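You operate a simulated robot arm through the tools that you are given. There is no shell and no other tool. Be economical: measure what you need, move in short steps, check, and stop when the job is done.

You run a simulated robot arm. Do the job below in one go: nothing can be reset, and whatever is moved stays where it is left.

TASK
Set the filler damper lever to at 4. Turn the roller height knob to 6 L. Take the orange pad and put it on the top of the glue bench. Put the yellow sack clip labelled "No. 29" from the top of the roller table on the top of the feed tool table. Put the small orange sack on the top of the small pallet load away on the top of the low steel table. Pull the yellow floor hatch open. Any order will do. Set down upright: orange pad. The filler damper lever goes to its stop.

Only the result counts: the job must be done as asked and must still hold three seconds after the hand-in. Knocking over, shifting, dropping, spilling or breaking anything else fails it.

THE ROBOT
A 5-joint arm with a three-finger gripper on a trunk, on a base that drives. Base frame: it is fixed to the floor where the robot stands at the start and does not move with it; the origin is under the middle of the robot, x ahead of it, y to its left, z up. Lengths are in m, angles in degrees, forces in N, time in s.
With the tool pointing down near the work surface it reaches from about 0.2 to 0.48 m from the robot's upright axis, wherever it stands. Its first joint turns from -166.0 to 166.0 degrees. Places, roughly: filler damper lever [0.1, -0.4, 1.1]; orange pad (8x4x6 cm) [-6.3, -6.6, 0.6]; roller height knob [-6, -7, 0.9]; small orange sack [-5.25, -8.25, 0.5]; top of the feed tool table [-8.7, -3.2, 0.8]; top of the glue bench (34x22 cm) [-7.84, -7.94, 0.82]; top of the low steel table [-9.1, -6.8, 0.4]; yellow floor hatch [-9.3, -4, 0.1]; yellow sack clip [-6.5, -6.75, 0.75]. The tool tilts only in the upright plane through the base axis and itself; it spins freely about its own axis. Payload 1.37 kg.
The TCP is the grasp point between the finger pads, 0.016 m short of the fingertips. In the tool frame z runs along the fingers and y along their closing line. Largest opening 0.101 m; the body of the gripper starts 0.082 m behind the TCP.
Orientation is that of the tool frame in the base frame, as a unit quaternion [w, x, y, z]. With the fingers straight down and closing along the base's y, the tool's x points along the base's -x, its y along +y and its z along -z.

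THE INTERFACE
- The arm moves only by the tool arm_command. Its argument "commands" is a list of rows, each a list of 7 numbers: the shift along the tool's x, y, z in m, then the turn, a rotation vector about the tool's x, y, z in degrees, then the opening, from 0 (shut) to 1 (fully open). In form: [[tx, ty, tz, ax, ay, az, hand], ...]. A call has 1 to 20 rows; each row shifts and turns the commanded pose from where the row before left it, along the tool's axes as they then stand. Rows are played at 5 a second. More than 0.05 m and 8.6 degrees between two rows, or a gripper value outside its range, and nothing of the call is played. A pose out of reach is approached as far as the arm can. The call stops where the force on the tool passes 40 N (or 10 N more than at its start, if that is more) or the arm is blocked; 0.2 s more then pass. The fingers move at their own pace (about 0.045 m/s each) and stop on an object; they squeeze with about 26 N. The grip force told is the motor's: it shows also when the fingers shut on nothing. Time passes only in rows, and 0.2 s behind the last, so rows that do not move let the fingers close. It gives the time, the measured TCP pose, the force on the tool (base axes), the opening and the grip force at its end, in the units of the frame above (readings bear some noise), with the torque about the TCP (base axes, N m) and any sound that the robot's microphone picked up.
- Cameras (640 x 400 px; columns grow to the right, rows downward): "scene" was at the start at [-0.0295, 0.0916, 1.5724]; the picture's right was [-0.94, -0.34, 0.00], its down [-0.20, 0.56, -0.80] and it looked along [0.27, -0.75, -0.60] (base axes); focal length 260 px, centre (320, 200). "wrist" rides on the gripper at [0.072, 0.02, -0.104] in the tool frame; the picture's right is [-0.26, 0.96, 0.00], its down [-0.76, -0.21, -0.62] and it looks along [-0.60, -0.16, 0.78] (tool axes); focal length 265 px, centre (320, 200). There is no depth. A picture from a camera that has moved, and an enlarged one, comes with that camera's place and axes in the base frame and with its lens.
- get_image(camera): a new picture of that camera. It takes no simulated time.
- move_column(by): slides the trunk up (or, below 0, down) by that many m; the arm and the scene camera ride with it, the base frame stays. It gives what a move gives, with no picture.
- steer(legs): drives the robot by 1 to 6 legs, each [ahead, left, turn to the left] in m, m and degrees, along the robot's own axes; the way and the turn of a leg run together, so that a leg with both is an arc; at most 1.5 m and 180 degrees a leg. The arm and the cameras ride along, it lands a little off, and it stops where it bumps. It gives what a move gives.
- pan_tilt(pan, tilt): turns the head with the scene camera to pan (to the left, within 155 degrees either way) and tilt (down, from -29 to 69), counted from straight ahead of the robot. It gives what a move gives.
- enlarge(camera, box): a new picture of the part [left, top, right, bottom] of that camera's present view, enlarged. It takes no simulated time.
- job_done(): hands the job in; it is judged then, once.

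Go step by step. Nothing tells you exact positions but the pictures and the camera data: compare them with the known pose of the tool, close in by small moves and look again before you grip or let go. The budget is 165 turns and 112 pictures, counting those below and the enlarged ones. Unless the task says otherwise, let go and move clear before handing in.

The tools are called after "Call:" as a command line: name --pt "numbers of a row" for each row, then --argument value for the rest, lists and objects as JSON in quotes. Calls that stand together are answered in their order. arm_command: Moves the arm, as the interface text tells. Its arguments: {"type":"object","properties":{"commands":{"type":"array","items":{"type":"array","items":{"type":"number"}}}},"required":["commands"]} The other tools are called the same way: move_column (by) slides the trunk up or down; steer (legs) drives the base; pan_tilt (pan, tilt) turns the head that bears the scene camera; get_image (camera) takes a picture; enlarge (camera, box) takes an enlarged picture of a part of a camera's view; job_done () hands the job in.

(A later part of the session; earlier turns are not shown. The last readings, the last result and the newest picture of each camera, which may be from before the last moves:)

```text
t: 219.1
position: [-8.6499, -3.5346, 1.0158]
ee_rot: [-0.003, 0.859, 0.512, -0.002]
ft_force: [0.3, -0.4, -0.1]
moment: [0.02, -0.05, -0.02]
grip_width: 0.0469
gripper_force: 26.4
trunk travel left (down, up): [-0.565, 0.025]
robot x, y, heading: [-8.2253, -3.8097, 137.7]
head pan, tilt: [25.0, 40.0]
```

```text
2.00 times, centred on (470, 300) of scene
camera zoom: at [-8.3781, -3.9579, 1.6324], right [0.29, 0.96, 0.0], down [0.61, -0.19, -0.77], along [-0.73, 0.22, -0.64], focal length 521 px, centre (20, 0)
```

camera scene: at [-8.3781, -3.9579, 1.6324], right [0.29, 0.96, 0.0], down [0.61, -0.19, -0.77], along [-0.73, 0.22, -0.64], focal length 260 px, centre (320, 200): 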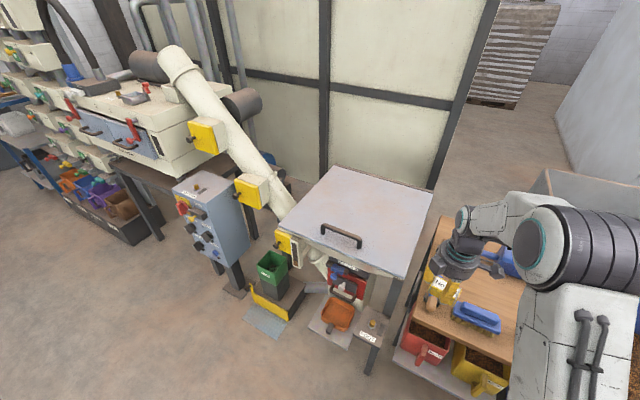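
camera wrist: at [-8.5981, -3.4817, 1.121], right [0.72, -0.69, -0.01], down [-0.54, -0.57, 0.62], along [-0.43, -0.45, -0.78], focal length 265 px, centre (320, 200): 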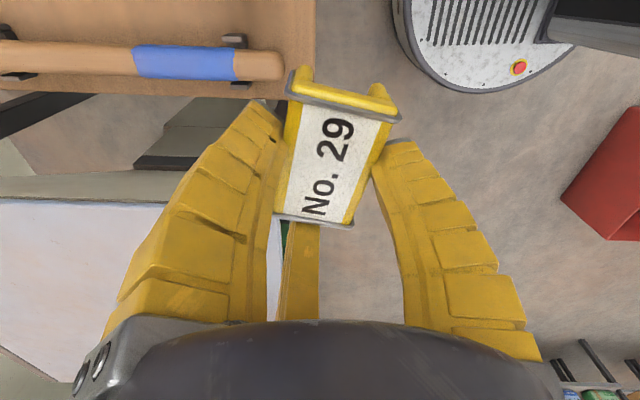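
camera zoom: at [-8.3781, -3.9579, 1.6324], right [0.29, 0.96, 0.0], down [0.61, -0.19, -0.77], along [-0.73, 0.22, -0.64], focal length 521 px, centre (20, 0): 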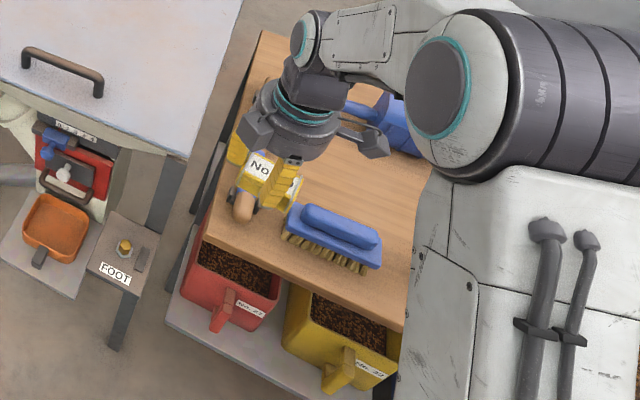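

The table top has a brush near the front and a roller along the left edge; the middle behind the brush is free. Target ≈(-8.70,-3.30). Moving a bit closer.

Call:
steer --legs '[[0.165, -0.04, 0]]'

Call:
get_image --camera "wrist"

```text
t: 220.5
position: [-8.7467, -3.3942, 1.0152]
ee_rot: [-0.002, 0.859, 0.512, -0.001]
ft_force: [-0.7, 0.2, -0.5]
moment: [-0.04, 0.0, -0.01]
grip_width: 0.047
gripper_force: 25.8
trunk travel left (down, up): [-0.565, 0.025]
robot x, y, heading: [-8.3199, -3.6697, 138.1]
head pan, tilt: [25.0, 40.0]
```

```text
46 pictures are left
camera wrist: at [-8.6958, -3.341, 1.1206], right [0.72, -0.69, -0.01], down [-0.54, -0.57, 0.62], along [-0.43, -0.45, -0.78], focal length 265 px, centre (320, 200)
```

wrist: 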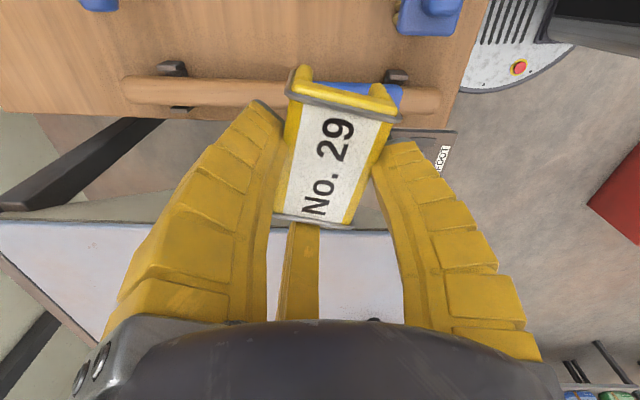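

Call:
arm_command --pt "0.037 0 0 0 0 0 0.2" --pt "0.036 0 0 0 0 0 0.2" --pt "0.036 0 0 0 0 0 0.2"

Call:
get_image --camera "wrist"

```text
t: 221.3
position: [-8.6957, -3.2987, 1.0151]
ee_rot: [-0.002, 0.858, 0.513, -0.001]
ft_force: [0.8, 0.7, -0.7]
moment: [0.01, -0.01, -0.02]
grip_width: 0.0471
gripper_force: 25.8
trunk travel left (down, up): [-0.565, 0.025]
robot x, y, heading: [-8.3208, -3.6677, 138.0]
head pan, tilt: [25.0, 40.0]
```

```text
45 pictures are left
camera wrist: at [-8.6443, -3.2444, 1.1198], right [0.72, -0.69, -0.01], down [-0.54, -0.57, 0.62], along [-0.43, -0.45, -0.78], focal length 265 px, centre (320, 200)
```

wrist: 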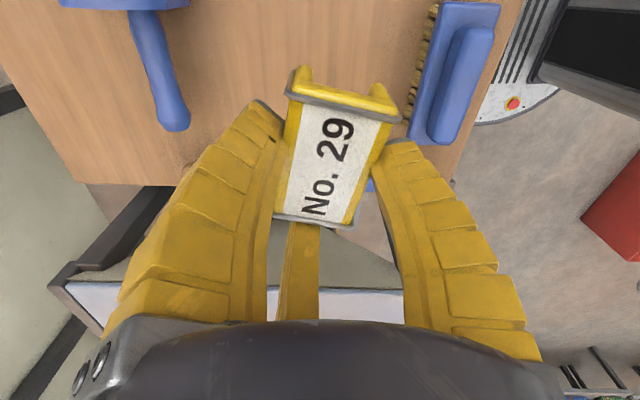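

The spot below is free between the brush and the blue handle. Lowering carefully.

Call:
arm_command --pt "0 0 0.05 0 0 0 0.2" --pt "0 0 0.05 0 0 0 0.2" --pt "0 0 0.05 0 0 0 0.2" --pt "0 0 0.01 0 0 0 0.2" --pt "0 0 0 0 0 0 0.2"

Call:
get_image --camera "wrist"

```text
t: 222.5
position: [-8.6968, -3.2979, 0.8559]
ee_rot: [-0.003, 0.858, 0.513, -0.001]
ft_force: [0.4, 0.3, -0.6]
moment: [-0.03, -0.02, -0.01]
grip_width: 0.0473
gripper_force: 25.7
trunk travel left (down, up): [-0.565, 0.025]
robot x, y, heading: [-8.3222, -3.6701, 138.1]
head pan, tilt: [25.0, 40.0]
```

```text
44 pictures are left
camera wrist: at [-8.6453, -3.2435, 0.9604], right [0.72, -0.69, -0.01], down [-0.54, -0.57, 0.62], along [-0.43, -0.45, -0.78], focal length 265 px, centre (320, 200)
```

wrist: 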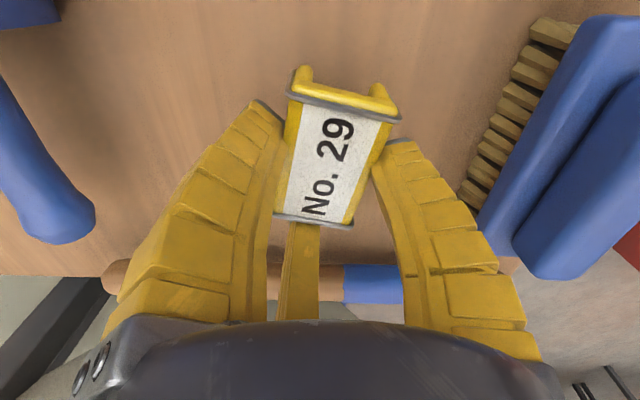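

Call:
arm_command --pt "0 0 0.006 0 0 0 0.2" --pt "0 0 0.006 0 0 0 0.2" --pt "0 0 0 0 0 0 0.2"

Call:
arm_command --pt "0 0 0.005 0 0 0 0.2" --pt "0 0 0 0 0 0 0.2"

Call:
arm_command --pt "0 0 0.005 0 0 0 0.2" --pt "0 0 0 0 0 0 0.2"

```text
t: 223.3
position: [-8.6963, -3.2994, 0.8448]
ee_rot: [-0.002, 0.858, 0.514, 0.0]
ft_force: [0.4, -0.2, -0.7]
moment: [-0.03, 0.0, 0.02]
grip_width: 0.047
gripper_force: 25.8
trunk travel left (down, up): [-0.565, 0.025]
robot x, y, heading: [-8.3208, -3.6676, 138.3]
head pan, tilt: [25.0, 40.0]
```

```text
t: 223.9
position: [-8.6954, -3.2987, 0.8399]
ee_rot: [-0.004, 0.859, 0.512, 0.0]
ft_force: [0.2, -0.4, 0.1]
moment: [-0.01, 0.01, 0.01]
grip_width: 0.0472
gripper_force: 25.5
trunk travel left (down, up): [-0.565, 0.025]
robot x, y, heading: [-8.3225, -3.6676, 138.2]
head pan, tilt: [25.0, 40.0]
```

```text
t: 224.5
position: [-8.697, -3.2986, 0.834]
ee_rot: [-0.002, 0.858, 0.513, -0.001]
ft_force: [0.0, -0.1, -0.6]
moment: [-0.02, -0.04, 0.0]
grip_width: 0.047
gripper_force: 26.0
trunk travel left (down, up): [-0.565, 0.025]
robot x, y, heading: [-8.3193, -3.6716, 137.8]
head pan, tilt: [25.0, 40.0]
```

Call:
arm_command --pt "0 0 0.005 0 0 0 0.2" --pt "0 0 0 0 0 0 0.2"

Call:
arm_command --pt "0 0 0.005 0 0 0 0.2" --pt "0 0 0 0 0 0 0.2"

Call:
arm_command --pt "0 0 0.004 0 0 0 0.2" --pt "0 0 0 0 0 0 0.2"

```text
t: 225.1
position: [-8.6947, -3.2975, 0.8313]
ee_rot: [-0.004, 0.859, 0.511, -0.003]
ft_force: [3.1, 2.5, 10.9]
moment: [-0.04, -0.11, 0.02]
grip_width: 0.0492
gripper_force: 26.4
trunk travel left (down, up): [-0.565, 0.025]
robot x, y, heading: [-8.323, -3.6725, 138.2]
head pan, tilt: [25.0, 40.0]
```

```text
t: 225.7
position: [-8.6965, -3.2998, 0.8259]
ee_rot: [-0.006, 0.859, 0.513, -0.001]
ft_force: [-1.1, 3.2, 19.6]
moment: [0.14, -0.32, 0.1]
grip_width: 0.0491
gripper_force: 25.5
trunk travel left (down, up): [-0.565, 0.025]
robot x, y, heading: [-8.3198, -3.6706, 137.9]
head pan, tilt: [25.0, 40.0]
```

```text
t: 226.3
position: [-8.6966, -3.2995, 0.8215]
ee_rot: [-0.005, 0.859, 0.512, 0.0]
ft_force: [-3.1, 3.7, 20.6]
moment: [0.25, -0.22, 0.12]
grip_width: 0.0489
gripper_force: 25.6
trunk travel left (down, up): [-0.565, 0.025]
robot x, y, heading: [-8.3194, -3.6726, 138.0]
head pan, tilt: [25.0, 40.0]
```

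Contact with the table (20 N). Releasing gently and rising.

Call:
arm_command --pt "0 0 -0.002 0 0 0 0.55" --pt "0 0 0 0 0 0 0.65" --pt "0 0 0 0 0 0 0.7" --pt "0 0 -0.03 0 0 0 0.7" --pt "0 0 -0.04 0 0 0 0.7"

Call:
get_image --camera "wrist"

```text
t: 227.5
position: [-8.6979, -3.2985, 0.8922]
ee_rot: [-0.003, 0.859, 0.512, 0.0]
ft_force: [0.5, -0.1, -0.3]
moment: [-0.01, 0.02, 0.04]
grip_width: 0.0734
gripper_force: 2.2
trunk travel left (down, up): [-0.565, 0.025]
robot x, y, heading: [-8.319, -3.6704, 138.0]
head pan, tilt: [25.0, 40.0]
```

```text
43 pictures are left
camera wrist: at [-8.6456, -3.2459, 0.9976], right [0.72, -0.69, -0.01], down [-0.54, -0.57, 0.62], along [-0.43, -0.45, -0.78], focal length 265 px, centre (320, 200)
```

wrist: 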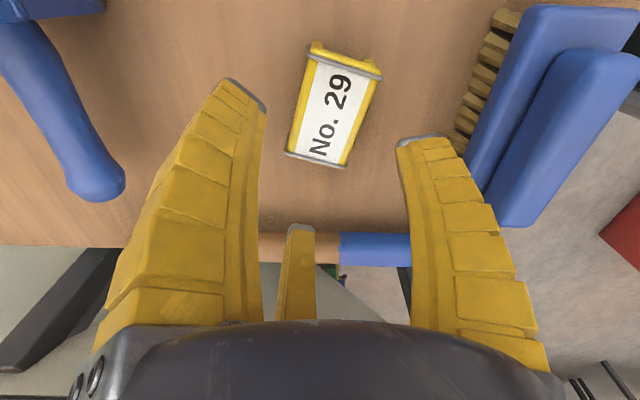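

Clip 29 is on the feed tool table. Next the floor hatch; I'll lift, back off and look at it.

Call:
arm_command --pt "0 0 -0.05 0 0 0 0.7" --pt "0 0 -0.05 0 0 0 0.7" --pt "0 0 -0.05 0 0 0 0.7"

Call:
steer --legs '[[-0.4, 0, 0], [0, 0.55, 0]]'

Call:
pan_tilt --pan 25 --tilt 42

Call:
get_image --camera "scene"

```text
t: 228.3
position: [-8.694, -3.2998, 1.0442]
ee_rot: [-0.003, 0.858, 0.513, -0.001]
ft_force: [0.3, -0.4, 0.6]
moment: [0.02, 0.0, -0.02]
grip_width: 0.0735
gripper_force: 2.0
trunk travel left (down, up): [-0.565, 0.025]
robot x, y, heading: [-8.3207, -3.6717, 138.2]
head pan, tilt: [25.0, 40.0]
```

```text
t: 233.6
position: [-8.7657, -3.9771, 1.0424]
ee_rot: [-0.003, 0.86, 0.51, 0.0]
ft_force: [-0.5, -0.7, 0.3]
moment: [0.01, -0.02, 0.0]
grip_width: 0.0735
gripper_force: 2.0
trunk travel left (down, up): [-0.565, 0.025]
robot x, y, heading: [-8.3953, -4.3458, 137.8]
head pan, tilt: [25.0, 40.0]
```

```text
t: 234.2
position: [-8.7664, -3.976, 1.0426]
ee_rot: [-0.003, 0.859, 0.511, 0.0]
ft_force: [-0.4, 0.2, 1.0]
moment: [0.01, -0.04, 0.0]
grip_width: 0.0736
gripper_force: 2.1
trunk travel left (down, up): [-0.565, 0.025]
robot x, y, heading: [-8.3958, -4.3508, 137.8]
head pan, tilt: [25.0, 42.0]
```

```text
42 pictures are left
camera scene: at [-8.5466, -4.4955, 1.6294], right [0.29, 0.96, 0.0], down [0.64, -0.2, -0.74], along [-0.71, 0.22, -0.67], focal length 260 px, centre (320, 200)
```

scene: 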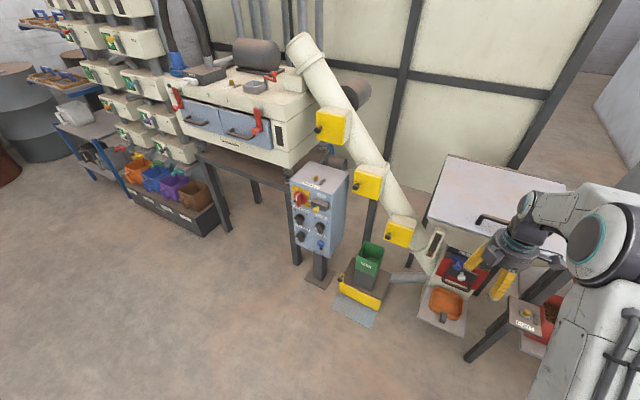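

Call:
enlarge --camera "scene" --box '[310, 210, 430, 340]'

```text
3.08 times, centred on (370, 275) of scene
camera zoom: at [-8.5466, -4.4955, 1.6294], right [0.29, 0.96, 0.0], down [0.64, -0.2, -0.74], along [-0.71, 0.22, -0.67], focal length 801 px, centre (166, -31)
```

zoom: 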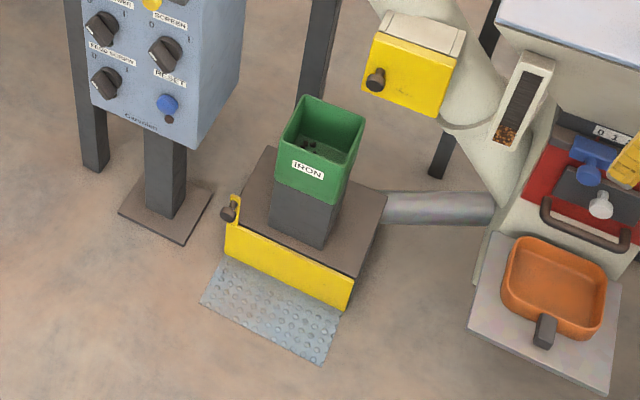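

The hatch is a low dark box with a yellow front panel, and its black knob sits at the upper left end (≈(-9.36,-4.11,0.12)), so it's probably hinged at the right end near (-9.17,-3.90). I'll retract the arm and stand about 0.5 m out from the knob along the panel's normal.

Call:
arm_command --pt "-0.0146 0.0478 0 0 0 0 0.6" --pt "-0.0146 0.0478 0 0 0 0 0.6" --pt "-0.0146 0.0478 0 0 0 0 0.6" --pt "0 0 0 0 0 -8.2 0.6" --pt "0 0 0 0 0 -8.2 0.6" --pt "0 0 0 0 0 -8.2 0.6" --pt "0 0 0 0 0 -8.2 0.6" --pt "0 0 0 0 0 -8.2 0.6" --pt "0 0 0 0 0 -8.2 0.6" --pt "0 0 0 0 0 -8.2 0.6" --pt "0 0 0 0 0 -7 0.6"

Call:
steer --legs '[[0, 0.484, 0], [0.26, 0, 0]]'

Call:
move_column --by -0.35

Call:
arm_command --pt "0 0 0 1.43 8.08 0 0.6" --pt "0 0 0 1.43 8.08 0 0.6" --pt "0 0 0 1.43 8.08 0 0.6" --pt "0 0 0 1.43 8.08 0 0.6" --pt "0 0 0 1.43 8.08 0 0.6"

Call:
get_image --camera "wrist"

```text
t: 236.6
position: [-8.6615, -4.0829, 1.0413]
ee_rot: [-0.004, 0.453, 0.891, 0.0]
ft_force: [-0.3, 0.0, 0.0]
moment: [-0.03, 0.02, 0.02]
grip_width: 0.0639
gripper_force: 2.5
trunk travel left (down, up): [-0.565, 0.025]
robot x, y, heading: [-8.3927, -4.3505, 138.1]
head pan, tilt: [25.0, 42.0]
```

```text
t: 240.9
position: [-9.1751, -4.2642, 1.0422]
ee_rot: [-0.002, 0.455, 0.89, 0.001]
ft_force: [-0.1, 0.3, 0.1]
moment: [0.0, -0.01, -0.01]
grip_width: 0.0641
gripper_force: 2.6
trunk travel left (down, up): [-0.565, 0.025]
robot x, y, heading: [-8.9097, -4.5296, 138.1]
head pan, tilt: [25.0, 42.0]
```

```text
t: 244.4
position: [-9.1752, -4.2656, 0.6922]
ee_rot: [-0.003, 0.455, 0.891, 0.001]
ft_force: [-0.6, 0.1, -0.1]
moment: [-0.01, -0.03, -0.02]
grip_width: 0.0642
gripper_force: 2.7
trunk travel left (down, up): [-0.215, 0.375]
robot x, y, heading: [-8.9045, -4.5303, 137.9]
head pan, tilt: [25.0, 42.0]
```

```text
t: 245.6
position: [-9.2318, -4.2174, 0.7217]
ee_rot: [-0.337, 0.426, 0.833, 0.104]
ft_force: [0.6, -0.4, 0.0]
moment: [-0.01, 0.02, -0.01]
grip_width: 0.0638
gripper_force: 2.9
out of reach, approached as far as the arm can: row 3, 4, 5
trunk travel left (down, up): [-0.215, 0.375]
robot x, y, heading: [-8.9091, -4.5297, 138.0]
head pan, tilt: [25.0, 42.0]
```

```text
40 pictures are left
camera wrist: at [-9.1975, -4.2068, 0.8453], right [0.86, 0.42, -0.28], down [0.44, -0.9, 0.0], along [-0.25, -0.12, -0.96], focal length 265 px, centre (320, 200)
```

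wrist: 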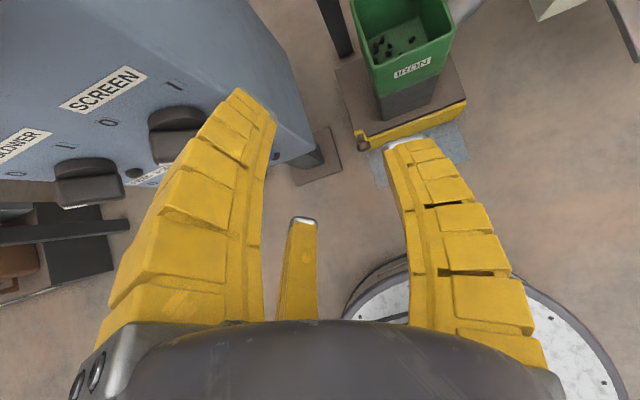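

The knob measures (-9.335,-4.115,0.12); the control box corner is about 0.11 m to its left, which leaves room. Backing off slightly and going down in front.

Call:
arm_command --pt "-0.029 0.0065 -0.026 0 0 0 0.6"

Call:
move_column --by -0.21

Call:
arm_command --pt "-0.0293 0.0051 0.0338 0 0 0 0.6" --pt "-0.0293 0.0051 0.0338 0 0 0 0.6" --pt "-0.0293 0.0051 0.0338 0 0 0 0.6" --pt "-0.0293 0.0051 0.0338 0 0 0 0.6" --pt "-0.0293 0.0051 0.0338 0 0 0 0.6"

Call:
get_image --camera "wrist"

```text
t: 246.0
position: [-9.2285, -4.2211, 0.7368]
ee_rot: [-0.338, 0.426, 0.833, 0.105]
ft_force: [-1.0, 0.4, 0.8]
moment: [0.0, 0.02, -0.03]
grip_width: 0.0642
gripper_force: 3.1
out of reach, approached as far as the arm can: row 1
trunk travel left (down, up): [-0.215, 0.375]
robot x, y, heading: [-8.9075, -4.5293, 138.0]
head pan, tilt: [25.0, 42.0]
```

```text
t: 248.2
position: [-9.2275, -4.2218, 0.5267]
ee_rot: [-0.336, 0.426, 0.834, 0.103]
ft_force: [-0.4, 0.6, 0.9]
moment: [-0.02, 0.04, 0.03]
grip_width: 0.0639
gripper_force: 2.0
trunk travel left (down, up): [-0.005, 0.585]
robot x, y, heading: [-8.9089, -4.5301, 137.8]
head pan, tilt: [25.0, 42.0]
```

```text
t: 249.4
position: [-9.2407, -4.2094, 0.3027]
ee_rot: [-0.337, 0.426, 0.834, 0.103]
ft_force: [-0.1, -0.3, -0.4]
moment: [0.0, -0.05, -0.01]
grip_width: 0.0643
gripper_force: 2.6
out of reach, approached as far as the arm can: row 1, 2
trunk travel left (down, up): [-0.005, 0.585]
robot x, y, heading: [-8.91, -4.5306, 137.9]
head pan, tilt: [25.0, 42.0]
```

```text
39 pictures are left
camera wrist: at [-9.2073, -4.1989, 0.4258], right [0.86, 0.43, -0.28], down [0.44, -0.9, 0.0], along [-0.25, -0.12, -0.96], focal length 265 px, centre (320, 200)
```

wrist: 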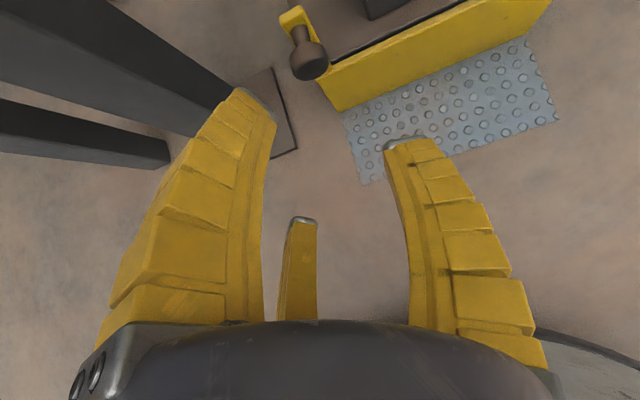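

The knob is at (-9.314,-4.128,0.228). Approaching it along the tool axis.

Call:
arm_command --pt "0.033 0.0015 0 0 0 0 0.6" --pt "0 0 0.04 0 0 0 0.6" --pt "0 0 0.035 0 0 0 0.6" --pt "0 0 0 0 0 0 0.6"

Call:
get_image --camera "wrist"

```text
t: 250.4
position: [-9.2888, -4.1515, 0.2698]
ee_rot: [-0.336, 0.427, 0.832, 0.108]
ft_force: [-0.5, -0.8, -0.1]
moment: [-0.03, 0.0, 0.0]
grip_width: 0.0638
gripper_force: 2.8
trunk travel left (down, up): [-0.005, 0.585]
robot x, y, heading: [-8.9079, -4.5264, 138.2]
head pan, tilt: [25.0, 42.0]
```

```text
38 pictures are left
camera wrist: at [-9.2554, -4.1423, 0.3932], right [0.86, 0.42, -0.27], down [0.44, -0.9, 0.0], along [-0.25, -0.12, -0.96], focal length 265 px, centre (320, 200)
```

wrist: 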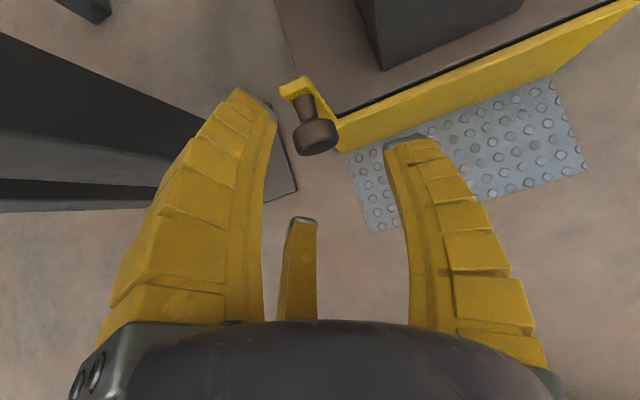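

Aligned. Advancing 5 cm and closing on the knob.

Call:
arm_command --pt "0 -0.002 0.028 0 0 0 0.6" --pt "0 0 0.025 0 0 0 0.6" --pt "0 0 0 0 0 0 0.1" --pt "0 0 0 0 0 0 0.1" --pt "0 0 0 0 0 0 0.1" --pt "0 0 0 0 0 0 0.1"

Call:
get_image --camera "wrist"

```text
t: 251.8
position: [-9.3134, -4.1305, 0.2301]
ee_rot: [-0.334, 0.427, 0.833, 0.106]
ft_force: [20.3, -7.4, 13.4]
moment: [0.15, -0.2, 0.26]
grip_width: 0.0119
gripper_force: 27.4
trunk travel left (down, up): [-0.005, 0.585]
robot x, y, heading: [-8.9074, -4.5316, 137.7]
head pan, tilt: [25.0, 42.0]
```

```text
37 pictures are left
camera wrist: at [-9.2792, -4.1204, 0.3538], right [0.86, 0.42, -0.28], down [0.44, -0.9, 0.0], along [-0.25, -0.12, -0.96], focal length 265 px, centre (320, 200)
```

wrist: 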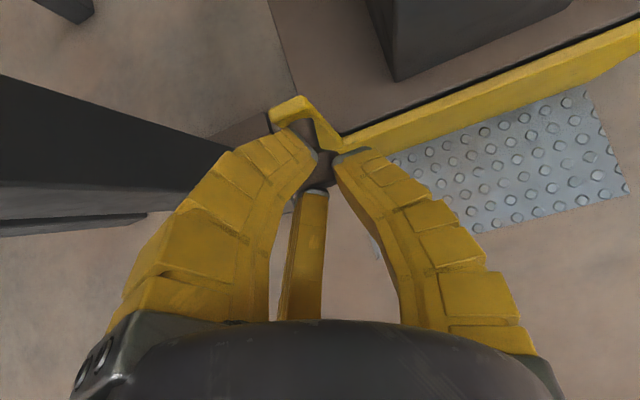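

Fingers hold the stem just behind the knob. Pulling along the arc about the right-hand hinge.

Call:
arm_command --pt "-0.0114 0.004 -0.0105 -0.39 0.07 0.45 0.1" --pt "-0.0114 0.004 -0.0105 -0.39 0.07 0.45 0.1" --pt "-0.0108 0.0061 -0.0102 -0.39 0.07 0.45 0.1" --pt "-0.0108 0.0061 -0.0102 -0.39 0.07 0.45 0.1" --pt "-0.0098 0.0081 -0.0097 -0.39 0.07 0.45 0.1" --pt "-0.0098 0.0081 -0.0097 -0.39 0.07 0.45 0.1"

Call:
get_image --camera "wrist"

```text
t: 253.2
position: [-9.2334, -4.1776, 0.2301]
ee_rot: [-0.333, 0.452, 0.819, 0.115]
ft_force: [-0.1, -0.4, 0.6]
moment: [-0.02, 0.03, 0.01]
grip_width: 0.0159
gripper_force: 4.1
trunk travel left (down, up): [-0.005, 0.585]
robot x, y, heading: [-8.9086, -4.531, 137.7]
head pan, tilt: [25.0, 42.0]
```

```text
36 pictures are left
camera wrist: at [-9.1979, -4.1704, 0.3537], right [0.89, 0.37, -0.28], down [0.38, -0.92, 0.0], along [-0.26, -0.11, -0.96], focal length 265 px, centre (320, 200)
```

wrist: 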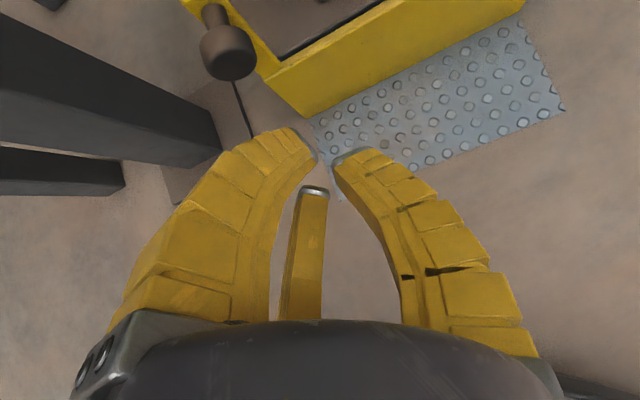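

The fingers slipped off the top of the stem and the hatch did not move. Re-measured, the knob is at (-9.324,-4.126,0.213), lower than I took it; re-approaching to grip the knob itself.

Call:
arm_command --pt "0 0 -0.01 0 0 0 0.6" --pt "0 0 0 0 0 0 0.6" --pt "0.028 -0.02 0.015 1.17 -0.2 -1.35 0.6" --pt "0.028 -0.02 0.015 1.17 -0.2 -1.35 0.6" --pt "0 0 0 0 0 0 0.6"

Call:
get_image --camera "wrist"

```text
t: 254.4
position: [-9.295, -4.1543, 0.257]
ee_rot: [-0.337, 0.426, 0.833, 0.104]
ft_force: [-0.8, 0.3, 0.2]
moment: [0.02, -0.02, -0.02]
grip_width: 0.0642
gripper_force: 2.3
trunk travel left (down, up): [-0.005, 0.585]
robot x, y, heading: [-8.9068, -4.5298, 138.3]
head pan, tilt: [25.0, 42.0]
```

```text
35 pictures are left
camera wrist: at [-9.2608, -4.1447, 0.3802], right [0.86, 0.42, -0.28], down [0.44, -0.9, 0.0], along [-0.25, -0.12, -0.96], focal length 265 px, centre (320, 200)
```

wrist: 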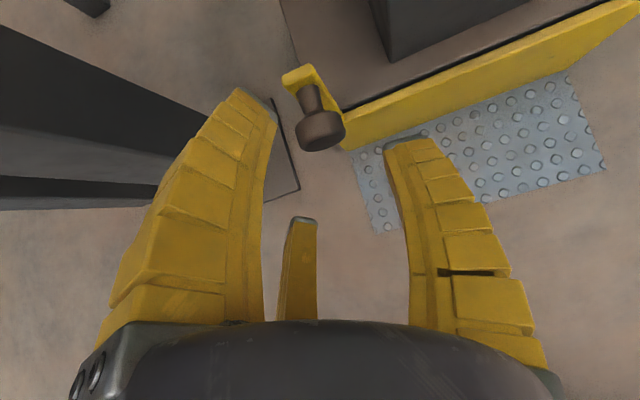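

The knob lies right on the tool axis, 6.4 cm ahead. Advancing that far and closing.

Call:
arm_command --pt "0 0 0.03 0 0 0 0.6" --pt "0 0 0.032 0 0 0 0.6" --pt "0 0 0 0 0 0 0.1" --pt "0 0 0 0 0 0 0.1" --pt "0 0 0 0 0 0 0.1" --pt "0 0 0 0 0 0 0.1"

Call:
arm_command --pt "-0.0114 0.004 -0.0105 -0.39 0.07 0.45 0.1" --pt "-0.0114 0.004 -0.0105 -0.39 0.07 0.45 0.1" --pt "-0.0108 0.0061 -0.0102 -0.39 0.07 0.45 0.1"

Call:
get_image --camera "wrist"

```text
t: 255.6
position: [-9.3313, -4.128, 0.2139]
ee_rot: [-0.341, 0.419, 0.835, 0.104]
ft_force: [2.1, -2.7, 4.8]
moment: [0.23, -0.35, 0.55]
grip_width: 0.0424
gripper_force: 27.6
trunk travel left (down, up): [-0.005, 0.585]
robot x, y, heading: [-8.9084, -4.5328, 138.2]
head pan, tilt: [25.0, 42.0]
stopped in row 5: the force on the tool passed its limit at 41 N (the readings are from after the stop); the commanded pose is now the measured one
```

```text
t: 256.4
position: [-9.2863, -4.1576, 0.2066]
ee_rot: [-0.334, 0.435, 0.829, 0.104]
ft_force: [0.1, -0.1, -0.7]
moment: [0.02, 0.01, 0.0]
grip_width: 0.0162
gripper_force: 4.4
trunk travel left (down, up): [-0.005, 0.585]
robot x, y, heading: [-8.9056, -4.5287, 137.9]
head pan, tilt: [25.0, 42.0]
```

```text
34 pictures are left
camera wrist: at [-9.2511, -4.1471, 0.3301], right [0.87, 0.41, -0.28], down [0.43, -0.91, 0.01], along [-0.25, -0.13, -0.96], focal length 265 px, centre (320, 200)
```

wrist: 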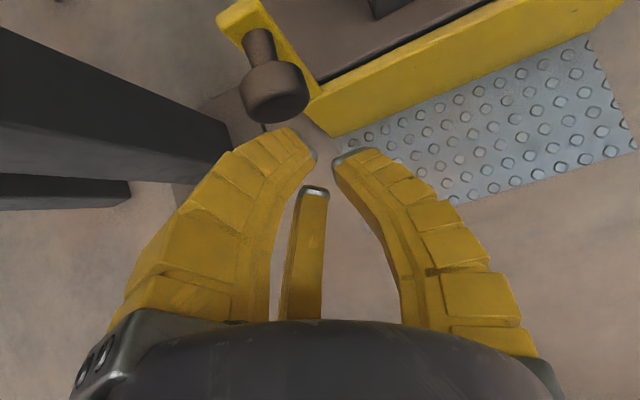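

The yellow tab holding the stem sits back beside the panel end, so gripping the knob from the front squeezes off. Better to straddle the thin stem behind the knob from above, with less tilt; repositioning.

Call:
arm_command --pt "0.0293 -0.0051 -0.0338 0 0 0 0.26" --pt "0.0293 -0.0051 -0.0338 0 0 0 0.26" --pt "0 0 0 -1.48 -8.37 0 0.26" --pt "0 0 0 -1.48 -8.37 0 0.26" --pt "0 0 0 0 0 0 0.26"

Call:
get_image --camera "wrist"

```text
t: 257.6
position: [-9.2916, -4.1561, 0.3018]
ee_rot: [-0.205, 0.453, 0.865, 0.063]
ft_force: [0.3, -0.9, -0.3]
moment: [-0.01, -0.04, -0.02]
grip_width: 0.0314
gripper_force: 4.2
trunk travel left (down, up): [-0.005, 0.585]
robot x, y, heading: [-8.9084, -4.5303, 138.0]
head pan, tilt: [25.0, 42.0]
```

```text
33 pictures are left
camera wrist: at [-9.2813, -4.1202, 0.4261], right [0.91, 0.36, -0.18], down [0.4, -0.88, 0.27], along [-0.06, -0.32, -0.95], focal length 265 px, centre (320, 200)
```

wrist: 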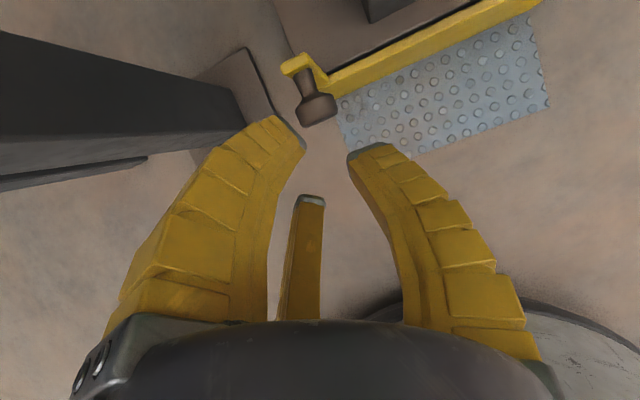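

There's little room on either side of the stem. I'll instead grip the knob front-to-back (closing along the panel normal), which also leaves roll range to follow the door's swing.

Call:
arm_command --pt "0 0 -0.03 -1.48 -8.37 0 0.6" --pt "0 0 0 -1.48 -8.37 0 0.6" --pt "0 0 0 0 0 8.2 0.6" --pt "0 0 0 0 0 8.2 0.6" --pt "0 0 0 0 0 8.2 0.6" --pt "0 0 0 0 0 8.2 0.6" --pt "0 0 0 0 0 8.2 0.6" --pt "0 0 0 0 0 8.2 0.6" --pt "0 0 0 0 0 8.2 0.6" --pt "0 0 0 0 0 8.2 0.6" --pt "0 0 0 0 0 8.2 0.6" --pt "0 0 0 0 0 8.2 0.6"

Call:
get_image --camera "wrist"

```text
t: 260.2
position: [-9.2826, -4.1656, 0.3286]
ee_rot: [-0.062, 0.929, 0.363, -0.028]
ft_force: [1.6, -0.1, 0.8]
moment: [0.01, 0.01, -0.04]
grip_width: 0.064
gripper_force: 2.9
trunk travel left (down, up): [-0.005, 0.585]
robot x, y, heading: [-8.9074, -4.5307, 137.7]
head pan, tilt: [25.0, 42.0]
```

```text
32 pictures are left
camera wrist: at [-9.2072, -4.1404, 0.4299], right [0.45, -0.88, -0.13], down [-0.64, -0.42, 0.65], along [-0.63, -0.21, -0.75], focal length 265 px, centre (320, 200)
```

wrist: 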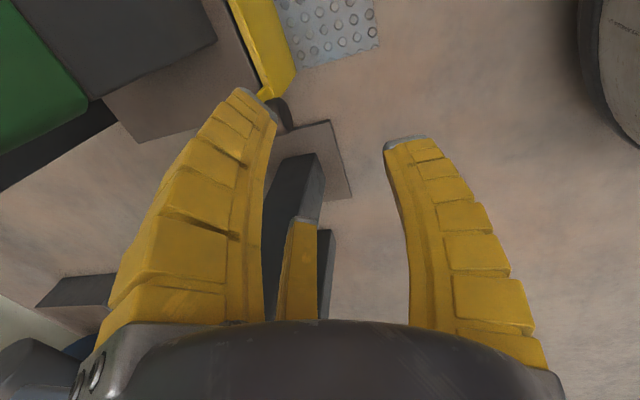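

The knob is near the rear finger. Moving over it, offset left so the rear finger drops into the gap between knob and tab; lowering halfway to check.

Call:
arm_command --pt "-0.0163 -0.0339 0 0 0 0 0.45" --pt "0 0 0.04 0 0 0 0.45" --pt "0 0 0.035 0 0 0 0.45" --pt "0 0 0 0 0 0 0.45"

Call:
get_image --camera "wrist"

```text
t: 261.2
position: [-9.3262, -4.1426, 0.2584]
ee_rot: [-0.061, 0.929, 0.363, -0.029]
ft_force: [0.0, 0.3, 0.5]
moment: [-0.02, 0.03, 0.02]
grip_width: 0.0493
gripper_force: 3.2
trunk travel left (down, up): [-0.005, 0.585]
robot x, y, heading: [-8.9085, -4.5308, 138.1]
head pan, tilt: [25.0, 42.0]
```

```text
31 pictures are left
camera wrist: at [-9.2498, -4.1172, 0.3592], right [0.45, -0.88, -0.13], down [-0.63, -0.42, 0.65], along [-0.63, -0.21, -0.75], focal length 265 px, centre (320, 200)
```

wrist: 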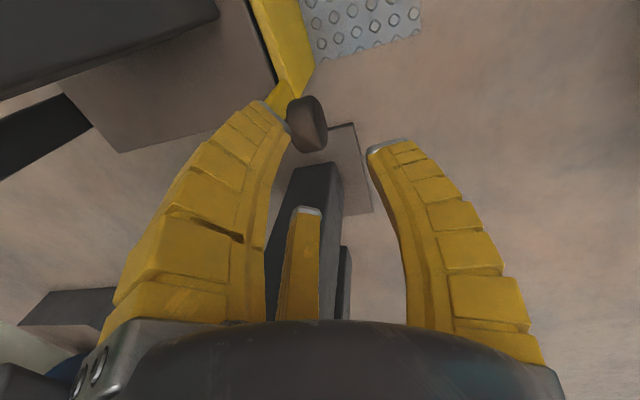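

Good geometry: the rear finger lines up with the gap behind the knob. Lowering the rest.

Call:
arm_command --pt "-0.001 0 0.025 0 0 0 0.45" --pt "0 0 0.025 0 0 0 0.45" --pt "0 0 0 0 0 0 0.45"

Call:
get_image --camera "wrist"

```text
t: 262.0
position: [-9.334, -4.1391, 0.2116]
ee_rot: [-0.065, 0.928, 0.365, -0.032]
ft_force: [-11.9, 11.4, 4.8]
moment: [0.1, -0.01, 0.55]
grip_width: 0.0558
gripper_force: 6.0
trunk travel left (down, up): [-0.005, 0.585]
robot x, y, heading: [-8.912, -4.5329, 137.8]
head pan, tilt: [25.0, 42.0]
```

```text
30 pictures are left
camera wrist: at [-9.257, -4.114, 0.3115], right [0.45, -0.88, -0.14], down [-0.63, -0.42, 0.65], along [-0.63, -0.21, -0.75], focal length 265 px, centre (320, 200)
```

wrist: 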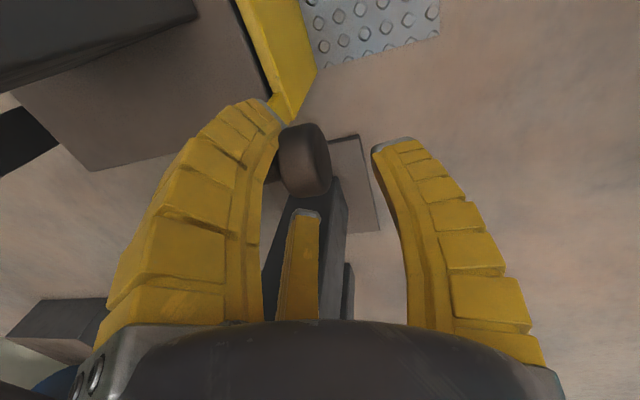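

The rear finger is behind the knob and pressing on it. Closing, then pulling out along the arc.

Call:
arm_command --pt "0 0.005 0 0 0 0 0.2" --pt "0 0.005 0 0 0 0 0.2" --pt "0 0.003 0 0 0 0 0.1" --pt "0 0 0 0 0 0 0.1" --pt "0 0 0 0 0 0 0.1"

Call:
get_image --camera "wrist"

```text
t: 262.4
position: [-9.3324, -4.133, 0.2131]
ee_rot: [-0.078, 0.929, 0.36, -0.038]
ft_force: [3.8, 22.0, -5.2]
moment: [-0.11, 0.18, 0.09]
grip_width: 0.0382
gripper_force: 13.1
trunk travel left (down, up): [-0.005, 0.585]
robot x, y, heading: [-8.9097, -4.53, 138.2]
head pan, tilt: [25.0, 42.0]
stopped in row 2: the force on the tool passed its limit at 43 N (the readings are from after the stop); the commanded pose is now the measured one
```

```text
29 pictures are left
camera wrist: at [-9.2533, -4.1097, 0.3124], right [0.44, -0.88, -0.16], down [-0.62, -0.43, 0.66], along [-0.65, -0.19, -0.74], focal length 265 px, centre (320, 200)
```

wrist: 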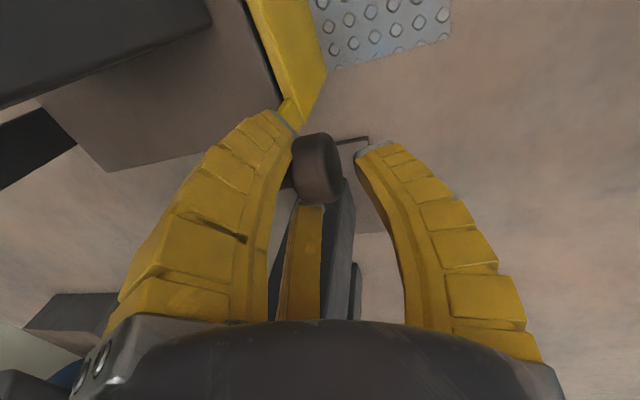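

Continuing to close without moving, then I'll check the grip.

Call:
arm_command --pt "0 0 0 0 0 0 0.1" --pt "0 0 0 0 0 0 0.1" --pt "0 0 0 0 0 0 0.1"

Call:
arm_command --pt "0 0.005 0 0 0 0 0.1" --pt "0 0.005 0 0 0 0 0.1" --pt "0 0.01 0 0 0 0 0.1" --pt "0 0.01 0 0 0 0 0.1"

Call:
get_image --camera "wrist"

```text
t: 263.2
position: [-9.3321, -4.1318, 0.2139]
ee_rot: [-0.077, 0.929, 0.36, -0.038]
ft_force: [8.9, 39.0, -1.7]
moment: [-0.12, -0.03, 0.13]
grip_width: 0.0387
gripper_force: 21.2
trunk travel left (down, up): [-0.005, 0.585]
robot x, y, heading: [-8.9126, -4.5289, 138.0]
head pan, tilt: [25.0, 42.0]
```

```text
t: 263.7
position: [-9.3303, -4.1285, 0.2156]
ee_rot: [-0.087, 0.929, 0.357, -0.042]
ft_force: [9.2, 23.9, -4.7]
moment: [-0.03, 0.26, -0.07]
grip_width: 0.0304
gripper_force: 15.4
trunk travel left (down, up): [-0.005, 0.585]
robot x, y, heading: [-8.9115, -4.5264, 138.2]
head pan, tilt: [25.0, 42.0]
stopped in row 2: the force on the tool passed its limit at 51 N (the readings are from after the stop); the commanded pose is now the measured one
```

```text
28 pictures are left
camera wrist: at [-9.2509, -4.1083, 0.314], right [0.44, -0.88, -0.18], down [-0.61, -0.44, 0.66], along [-0.66, -0.18, -0.73], focal length 265 px, centre (320, 200)
```

wrist: 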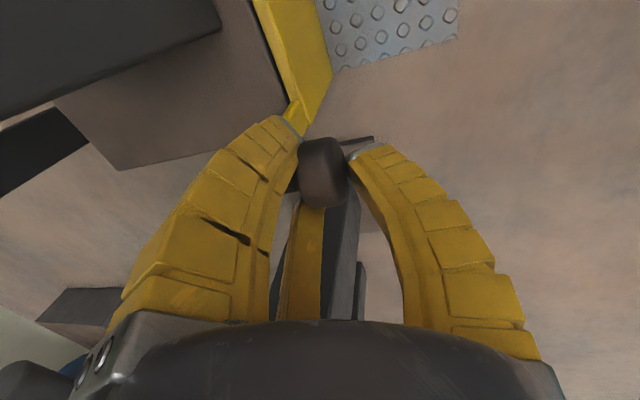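

The knob is nearly clamped front to back, with a sideways load on the tool. I'll let the tool yield sideways and finish closing before pulling.

Call:
arm_command --pt "0.003 -0.002 0 0 0 0 0.1" --pt "0.002 -0.001 0 0 0 0 0.1" --pt "0 0 0 0 0 0 0.1" --pt "0 0 0 0 0 0 0.1"

```text
t: 264.7
position: [-9.3307, -4.1275, 0.2172]
ee_rot: [-0.084, 0.928, 0.36, -0.039]
ft_force: [10.0, 22.7, -0.7]
moment: [-0.26, -0.29, 0.23]
grip_width: 0.0262
gripper_force: 27.6
trunk travel left (down, up): [-0.005, 0.585]
robot x, y, heading: [-8.9117, -4.5301, 137.9]
head pan, tilt: [25.0, 42.0]
```

Knob clamped at 26 mm with full force. Pulling outward.

Call:
arm_command --pt "0 0.0099 -0.0014 0 0 0 0.05" --pt "0 0.0099 -0.0014 0 0 0.4 0.05" --pt "0 0.0099 -0.0014 0 0 0.4 0.05" --pt "0 0.0099 -0.0014 0 0 0.4 0.05"

Call:
get_image --camera "wrist"

```text
t: 265.1
position: [-9.3307, -4.1277, 0.2173]
ee_rot: [-0.094, 0.927, 0.36, -0.044]
ft_force: [-0.7, 5.6, -3.2]
moment: [-0.62, -0.46, 0.44]
grip_width: 0.025
gripper_force: 27.7
trunk travel left (down, up): [-0.005, 0.585]
robot x, y, heading: [-8.909, -4.5298, 138.1]
head pan, tilt: [25.0, 42.0]
stopped in row 2: the force on the tool passed its limit at 44 N (the readings are from after the stop); the commanded pose is now the measured one
```

```text
27 pictures are left
camera wrist: at [-9.2493, -4.1073, 0.3158], right [0.44, -0.88, -0.19], down [-0.6, -0.45, 0.66], along [-0.67, -0.17, -0.73], focal length 265 px, centre (320, 200)
```

wrist: 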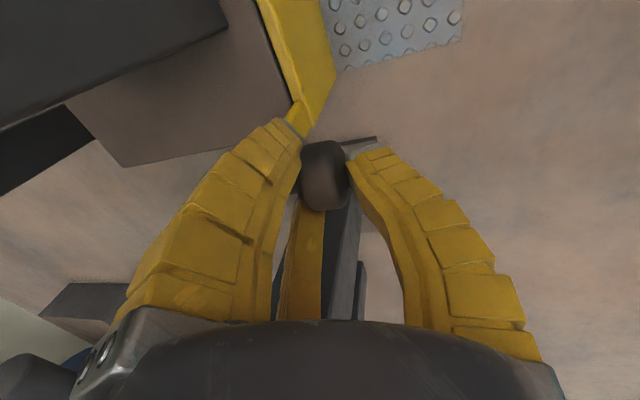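

The pull peaked at 44 N without movement, part of it a sideways load that's now relaxed. Trying again from a neutral state, purely outward.

Call:
arm_command --pt "0 0.004 -0.0006 0 0 0 0.05" --pt "0 0.004 -0.0006 0 0 0 0.05" --pt "0 0.004 -0.0006 0 0 0 0.05" --pt "0 0.004 -0.0006 0 0 0 0.05" --pt "0 0.004 -0.0006 0 0 0 0.05" --pt "0 0.004 -0.0006 0 0 0 0.05"

Call:
enlarge --camera "scene" --box '[200, 150, 420, 320]'

```text
t: 265.9
position: [-9.3292, -4.1265, 0.2228]
ee_rot: [-0.104, 0.926, 0.36, -0.048]
ft_force: [-3.0, 4.8, -4.4]
moment: [-0.54, -0.43, 0.52]
grip_width: 0.025
gripper_force: 28.1
trunk travel left (down, up): [-0.005, 0.585]
robot x, y, heading: [-8.9113, -4.5301, 137.8]
head pan, tilt: [25.0, 42.0]
stopped in row 3: the force on the tool passed its limit at 42 N (the readings are from after the stop); the commanded pose is now the measured one
```

```text
2.35 times, centred on (310, 235) of scene
camera zoom: at [-9.0617, -4.6763, 1.0694], right [0.29, 0.96, 0.0], down [0.64, -0.2, -0.74], along [-0.71, 0.22, -0.67], focal length 613 px, centre (344, 118)
```

zoom: 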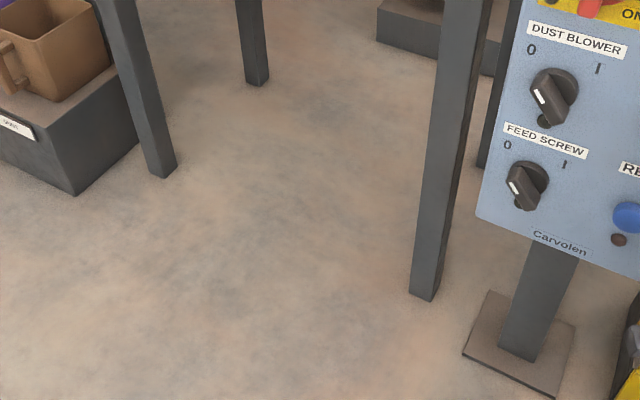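

Call:
pan_tilt --pan -5 --tilt 48

Call:
get_image --camera "scene"

```text
t: 266.8
position: [-9.3297, -4.1263, 0.224]
ee_rot: [-0.105, 0.926, 0.359, -0.049]
ft_force: [-0.9, 6.6, -1.3]
moment: [-0.58, -0.41, 0.57]
grip_width: 0.0247
gripper_force: 28.2
trunk travel left (down, up): [-0.005, 0.585]
robot x, y, heading: [-8.9091, -4.5298, 138.0]
head pan, tilt: [-5.0, 48.0]
```

```text
25 pictures are left
camera scene: at [-9.0354, -4.6433, 1.0609], right [0.73, 0.68, 0.0], down [0.51, -0.54, -0.67], along [-0.46, 0.49, -0.74], focal length 260 px, centre (320, 200)
```

scene: 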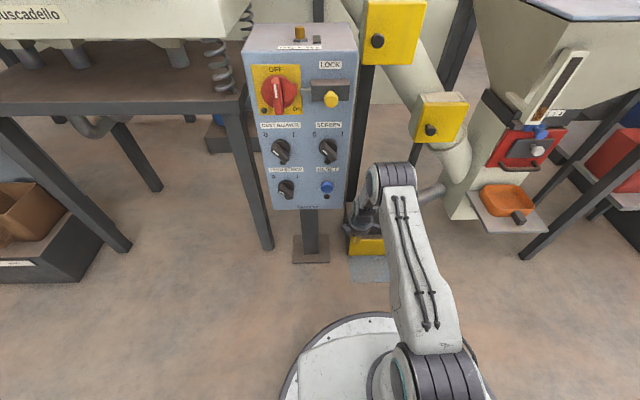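

The pull outward doesn't move it, but the tool has crept upward by about 1 cm. The yellow front may be a lifting gate, so I'll test by lifting gently.

Call:
arm_command --pt "0 0 -0.005 0 0 0 0.05" --pt "0 0 -0.005 0 0 0 0.05" --pt "0 0 -0.005 0 0 0 0.05" --pt "0 0 -0.005 0 0 0 0.05"

Call:
get_image --camera "wrist"

```text
t: 267.8
position: [-9.3297, -4.1263, 0.2454]
ee_rot: [-0.111, 0.925, 0.359, -0.053]
ft_force: [-16.7, 23.4, -4.9]
moment: [-0.52, -0.43, 0.97]
grip_width: 0.025
gripper_force: 28.1
trunk travel left (down, up): [-0.005, 0.585]
robot x, y, heading: [-8.9063, -4.5256, 137.9]
head pan, tilt: [-5.0, 48.0]
```

```text
24 pictures are left
camera wrist: at [-9.2461, -4.1097, 0.3409], right [0.43, -0.87, -0.23], down [-0.58, -0.47, 0.66], along [-0.69, -0.15, -0.71], focal length 265 px, centre (320, 200)
```

wrist: 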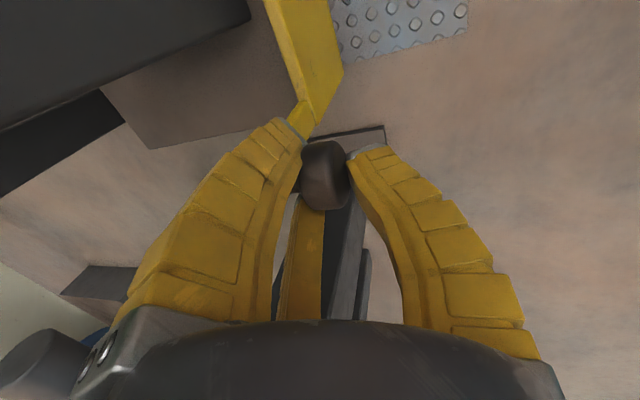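

It lifts: the gate and knob rose 2–3 cm with little force. Relaxing the outward tension and lifting on.

Call:
arm_command --pt "0 -0.004 0 0 0 0 0.05" --pt "-0.0004 -0.0049 -0.0194 0 0 0 0.05" --pt "-0.0004 -0.0049 -0.0194 0 0 0 0.05" --pt "-0.0004 -0.0049 -0.0194 0 0 0 0.05" --pt "-0.0004 -0.0049 -0.0194 0 0 0 0.05" --pt "-0.0004 -0.0049 -0.0194 0 0 0 0.05"

Call:
get_image --camera "wrist"

```text
t: 269.2
position: [-9.3295, -4.1295, 0.3456]
ee_rot: [-0.103, 0.926, 0.359, -0.048]
ft_force: [5.1, 4.7, -2.4]
moment: [0.1, -0.07, 0.32]
grip_width: 0.0195
gripper_force: 22.8
trunk travel left (down, up): [-0.005, 0.585]
robot x, y, heading: [-8.9076, -4.5298, 138.0]
head pan, tilt: [-5.0, 48.0]
```

```text
23 pictures are left
camera wrist: at [-9.2479, -4.1105, 0.4404], right [0.44, -0.87, -0.21], down [-0.59, -0.46, 0.66], along [-0.68, -0.16, -0.72], focal length 265 px, centre (320, 200)
```

wrist: 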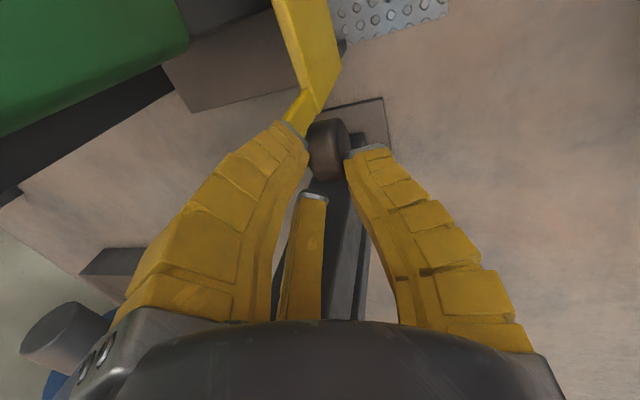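

It follows, but the fingers are creeping up the knob. Opening slightly, dropping 15 mm and re-gripping.

Call:
arm_command --pt "0 0 0 0 0 0 0.4" --pt "0 0 0 0 0 0 0.4" --pt "0.0003 0.0044 0.0174 0 0 0 0.4" --pt "0 0 0 0 0 0 0.1" --pt "0 0 0 0 0 0 0.1" --pt "0 0 0 0 0 0 0.1"

Call:
get_image --camera "wrist"

```text
t: 270.6
position: [-9.3295, -4.1258, 0.3246]
ee_rot: [-0.104, 0.927, 0.358, -0.049]
ft_force: [11.2, 6.0, -1.2]
moment: [-0.32, -0.35, 0.29]
grip_width: 0.0243
gripper_force: 28.0
trunk travel left (down, up): [-0.005, 0.585]
robot x, y, heading: [-8.9094, -4.5259, 138.0]
head pan, tilt: [-5.0, 48.0]
```

```text
22 pictures are left
camera wrist: at [-9.2467, -4.1085, 0.4214], right [0.44, -0.87, -0.22], down [-0.59, -0.46, 0.66], along [-0.68, -0.16, -0.72], focal length 265 px, centre (320, 200)
```

wrist: 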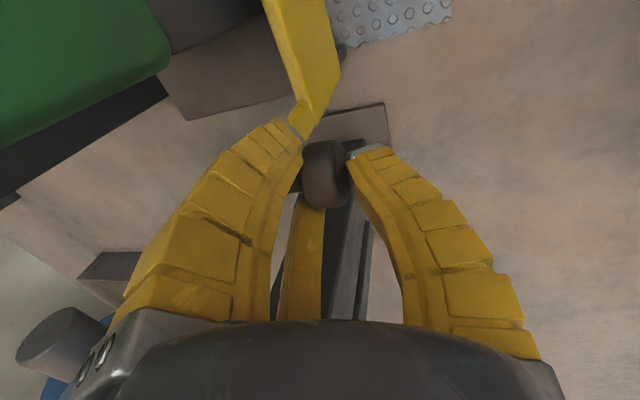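

The gate held by itself when released. Gripped again; lifting on until it stops.

Call:
arm_command --pt "0 -0.002 0 0 0 0 0.05" --pt "-0.0004 -0.0049 -0.0194 0 0 0 0.05" --pt "-0.0004 -0.0049 -0.0194 0 0 0 0.05" --pt "-0.0004 -0.0049 -0.0194 0 0 0 0.05" --pt "0 0 0 0 0 0 0.05"

Call:
get_image --camera "wrist"

```text
t: 271.8
position: [-9.3321, -4.1242, 0.3867]
ee_rot: [-0.106, 0.926, 0.359, -0.05]
ft_force: [0.2, 0.3, 0.2]
moment: [0.03, -0.03, -0.02]
grip_width: 0.0114
gripper_force: 4.5
trunk travel left (down, up): [-0.005, 0.585]
robot x, y, heading: [-8.9098, -4.5279, 138.0]
head pan, tilt: [-5.0, 48.0]
```

```text
21 pictures are left
camera wrist: at [-9.2502, -4.1068, 0.4835], right [0.44, -0.87, -0.22], down [-0.59, -0.46, 0.66], along [-0.68, -0.16, -0.71], focal length 265 px, centre (320, 200)
```

wrist: 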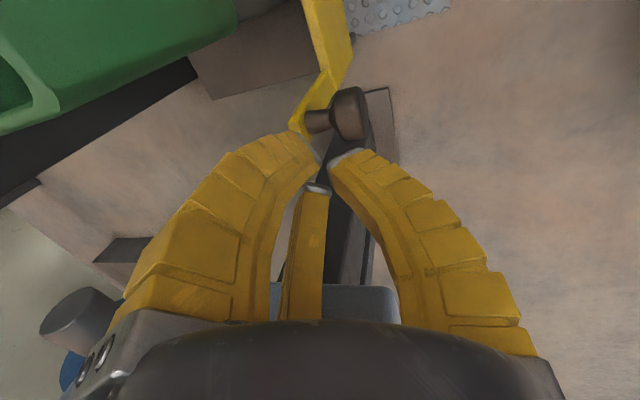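

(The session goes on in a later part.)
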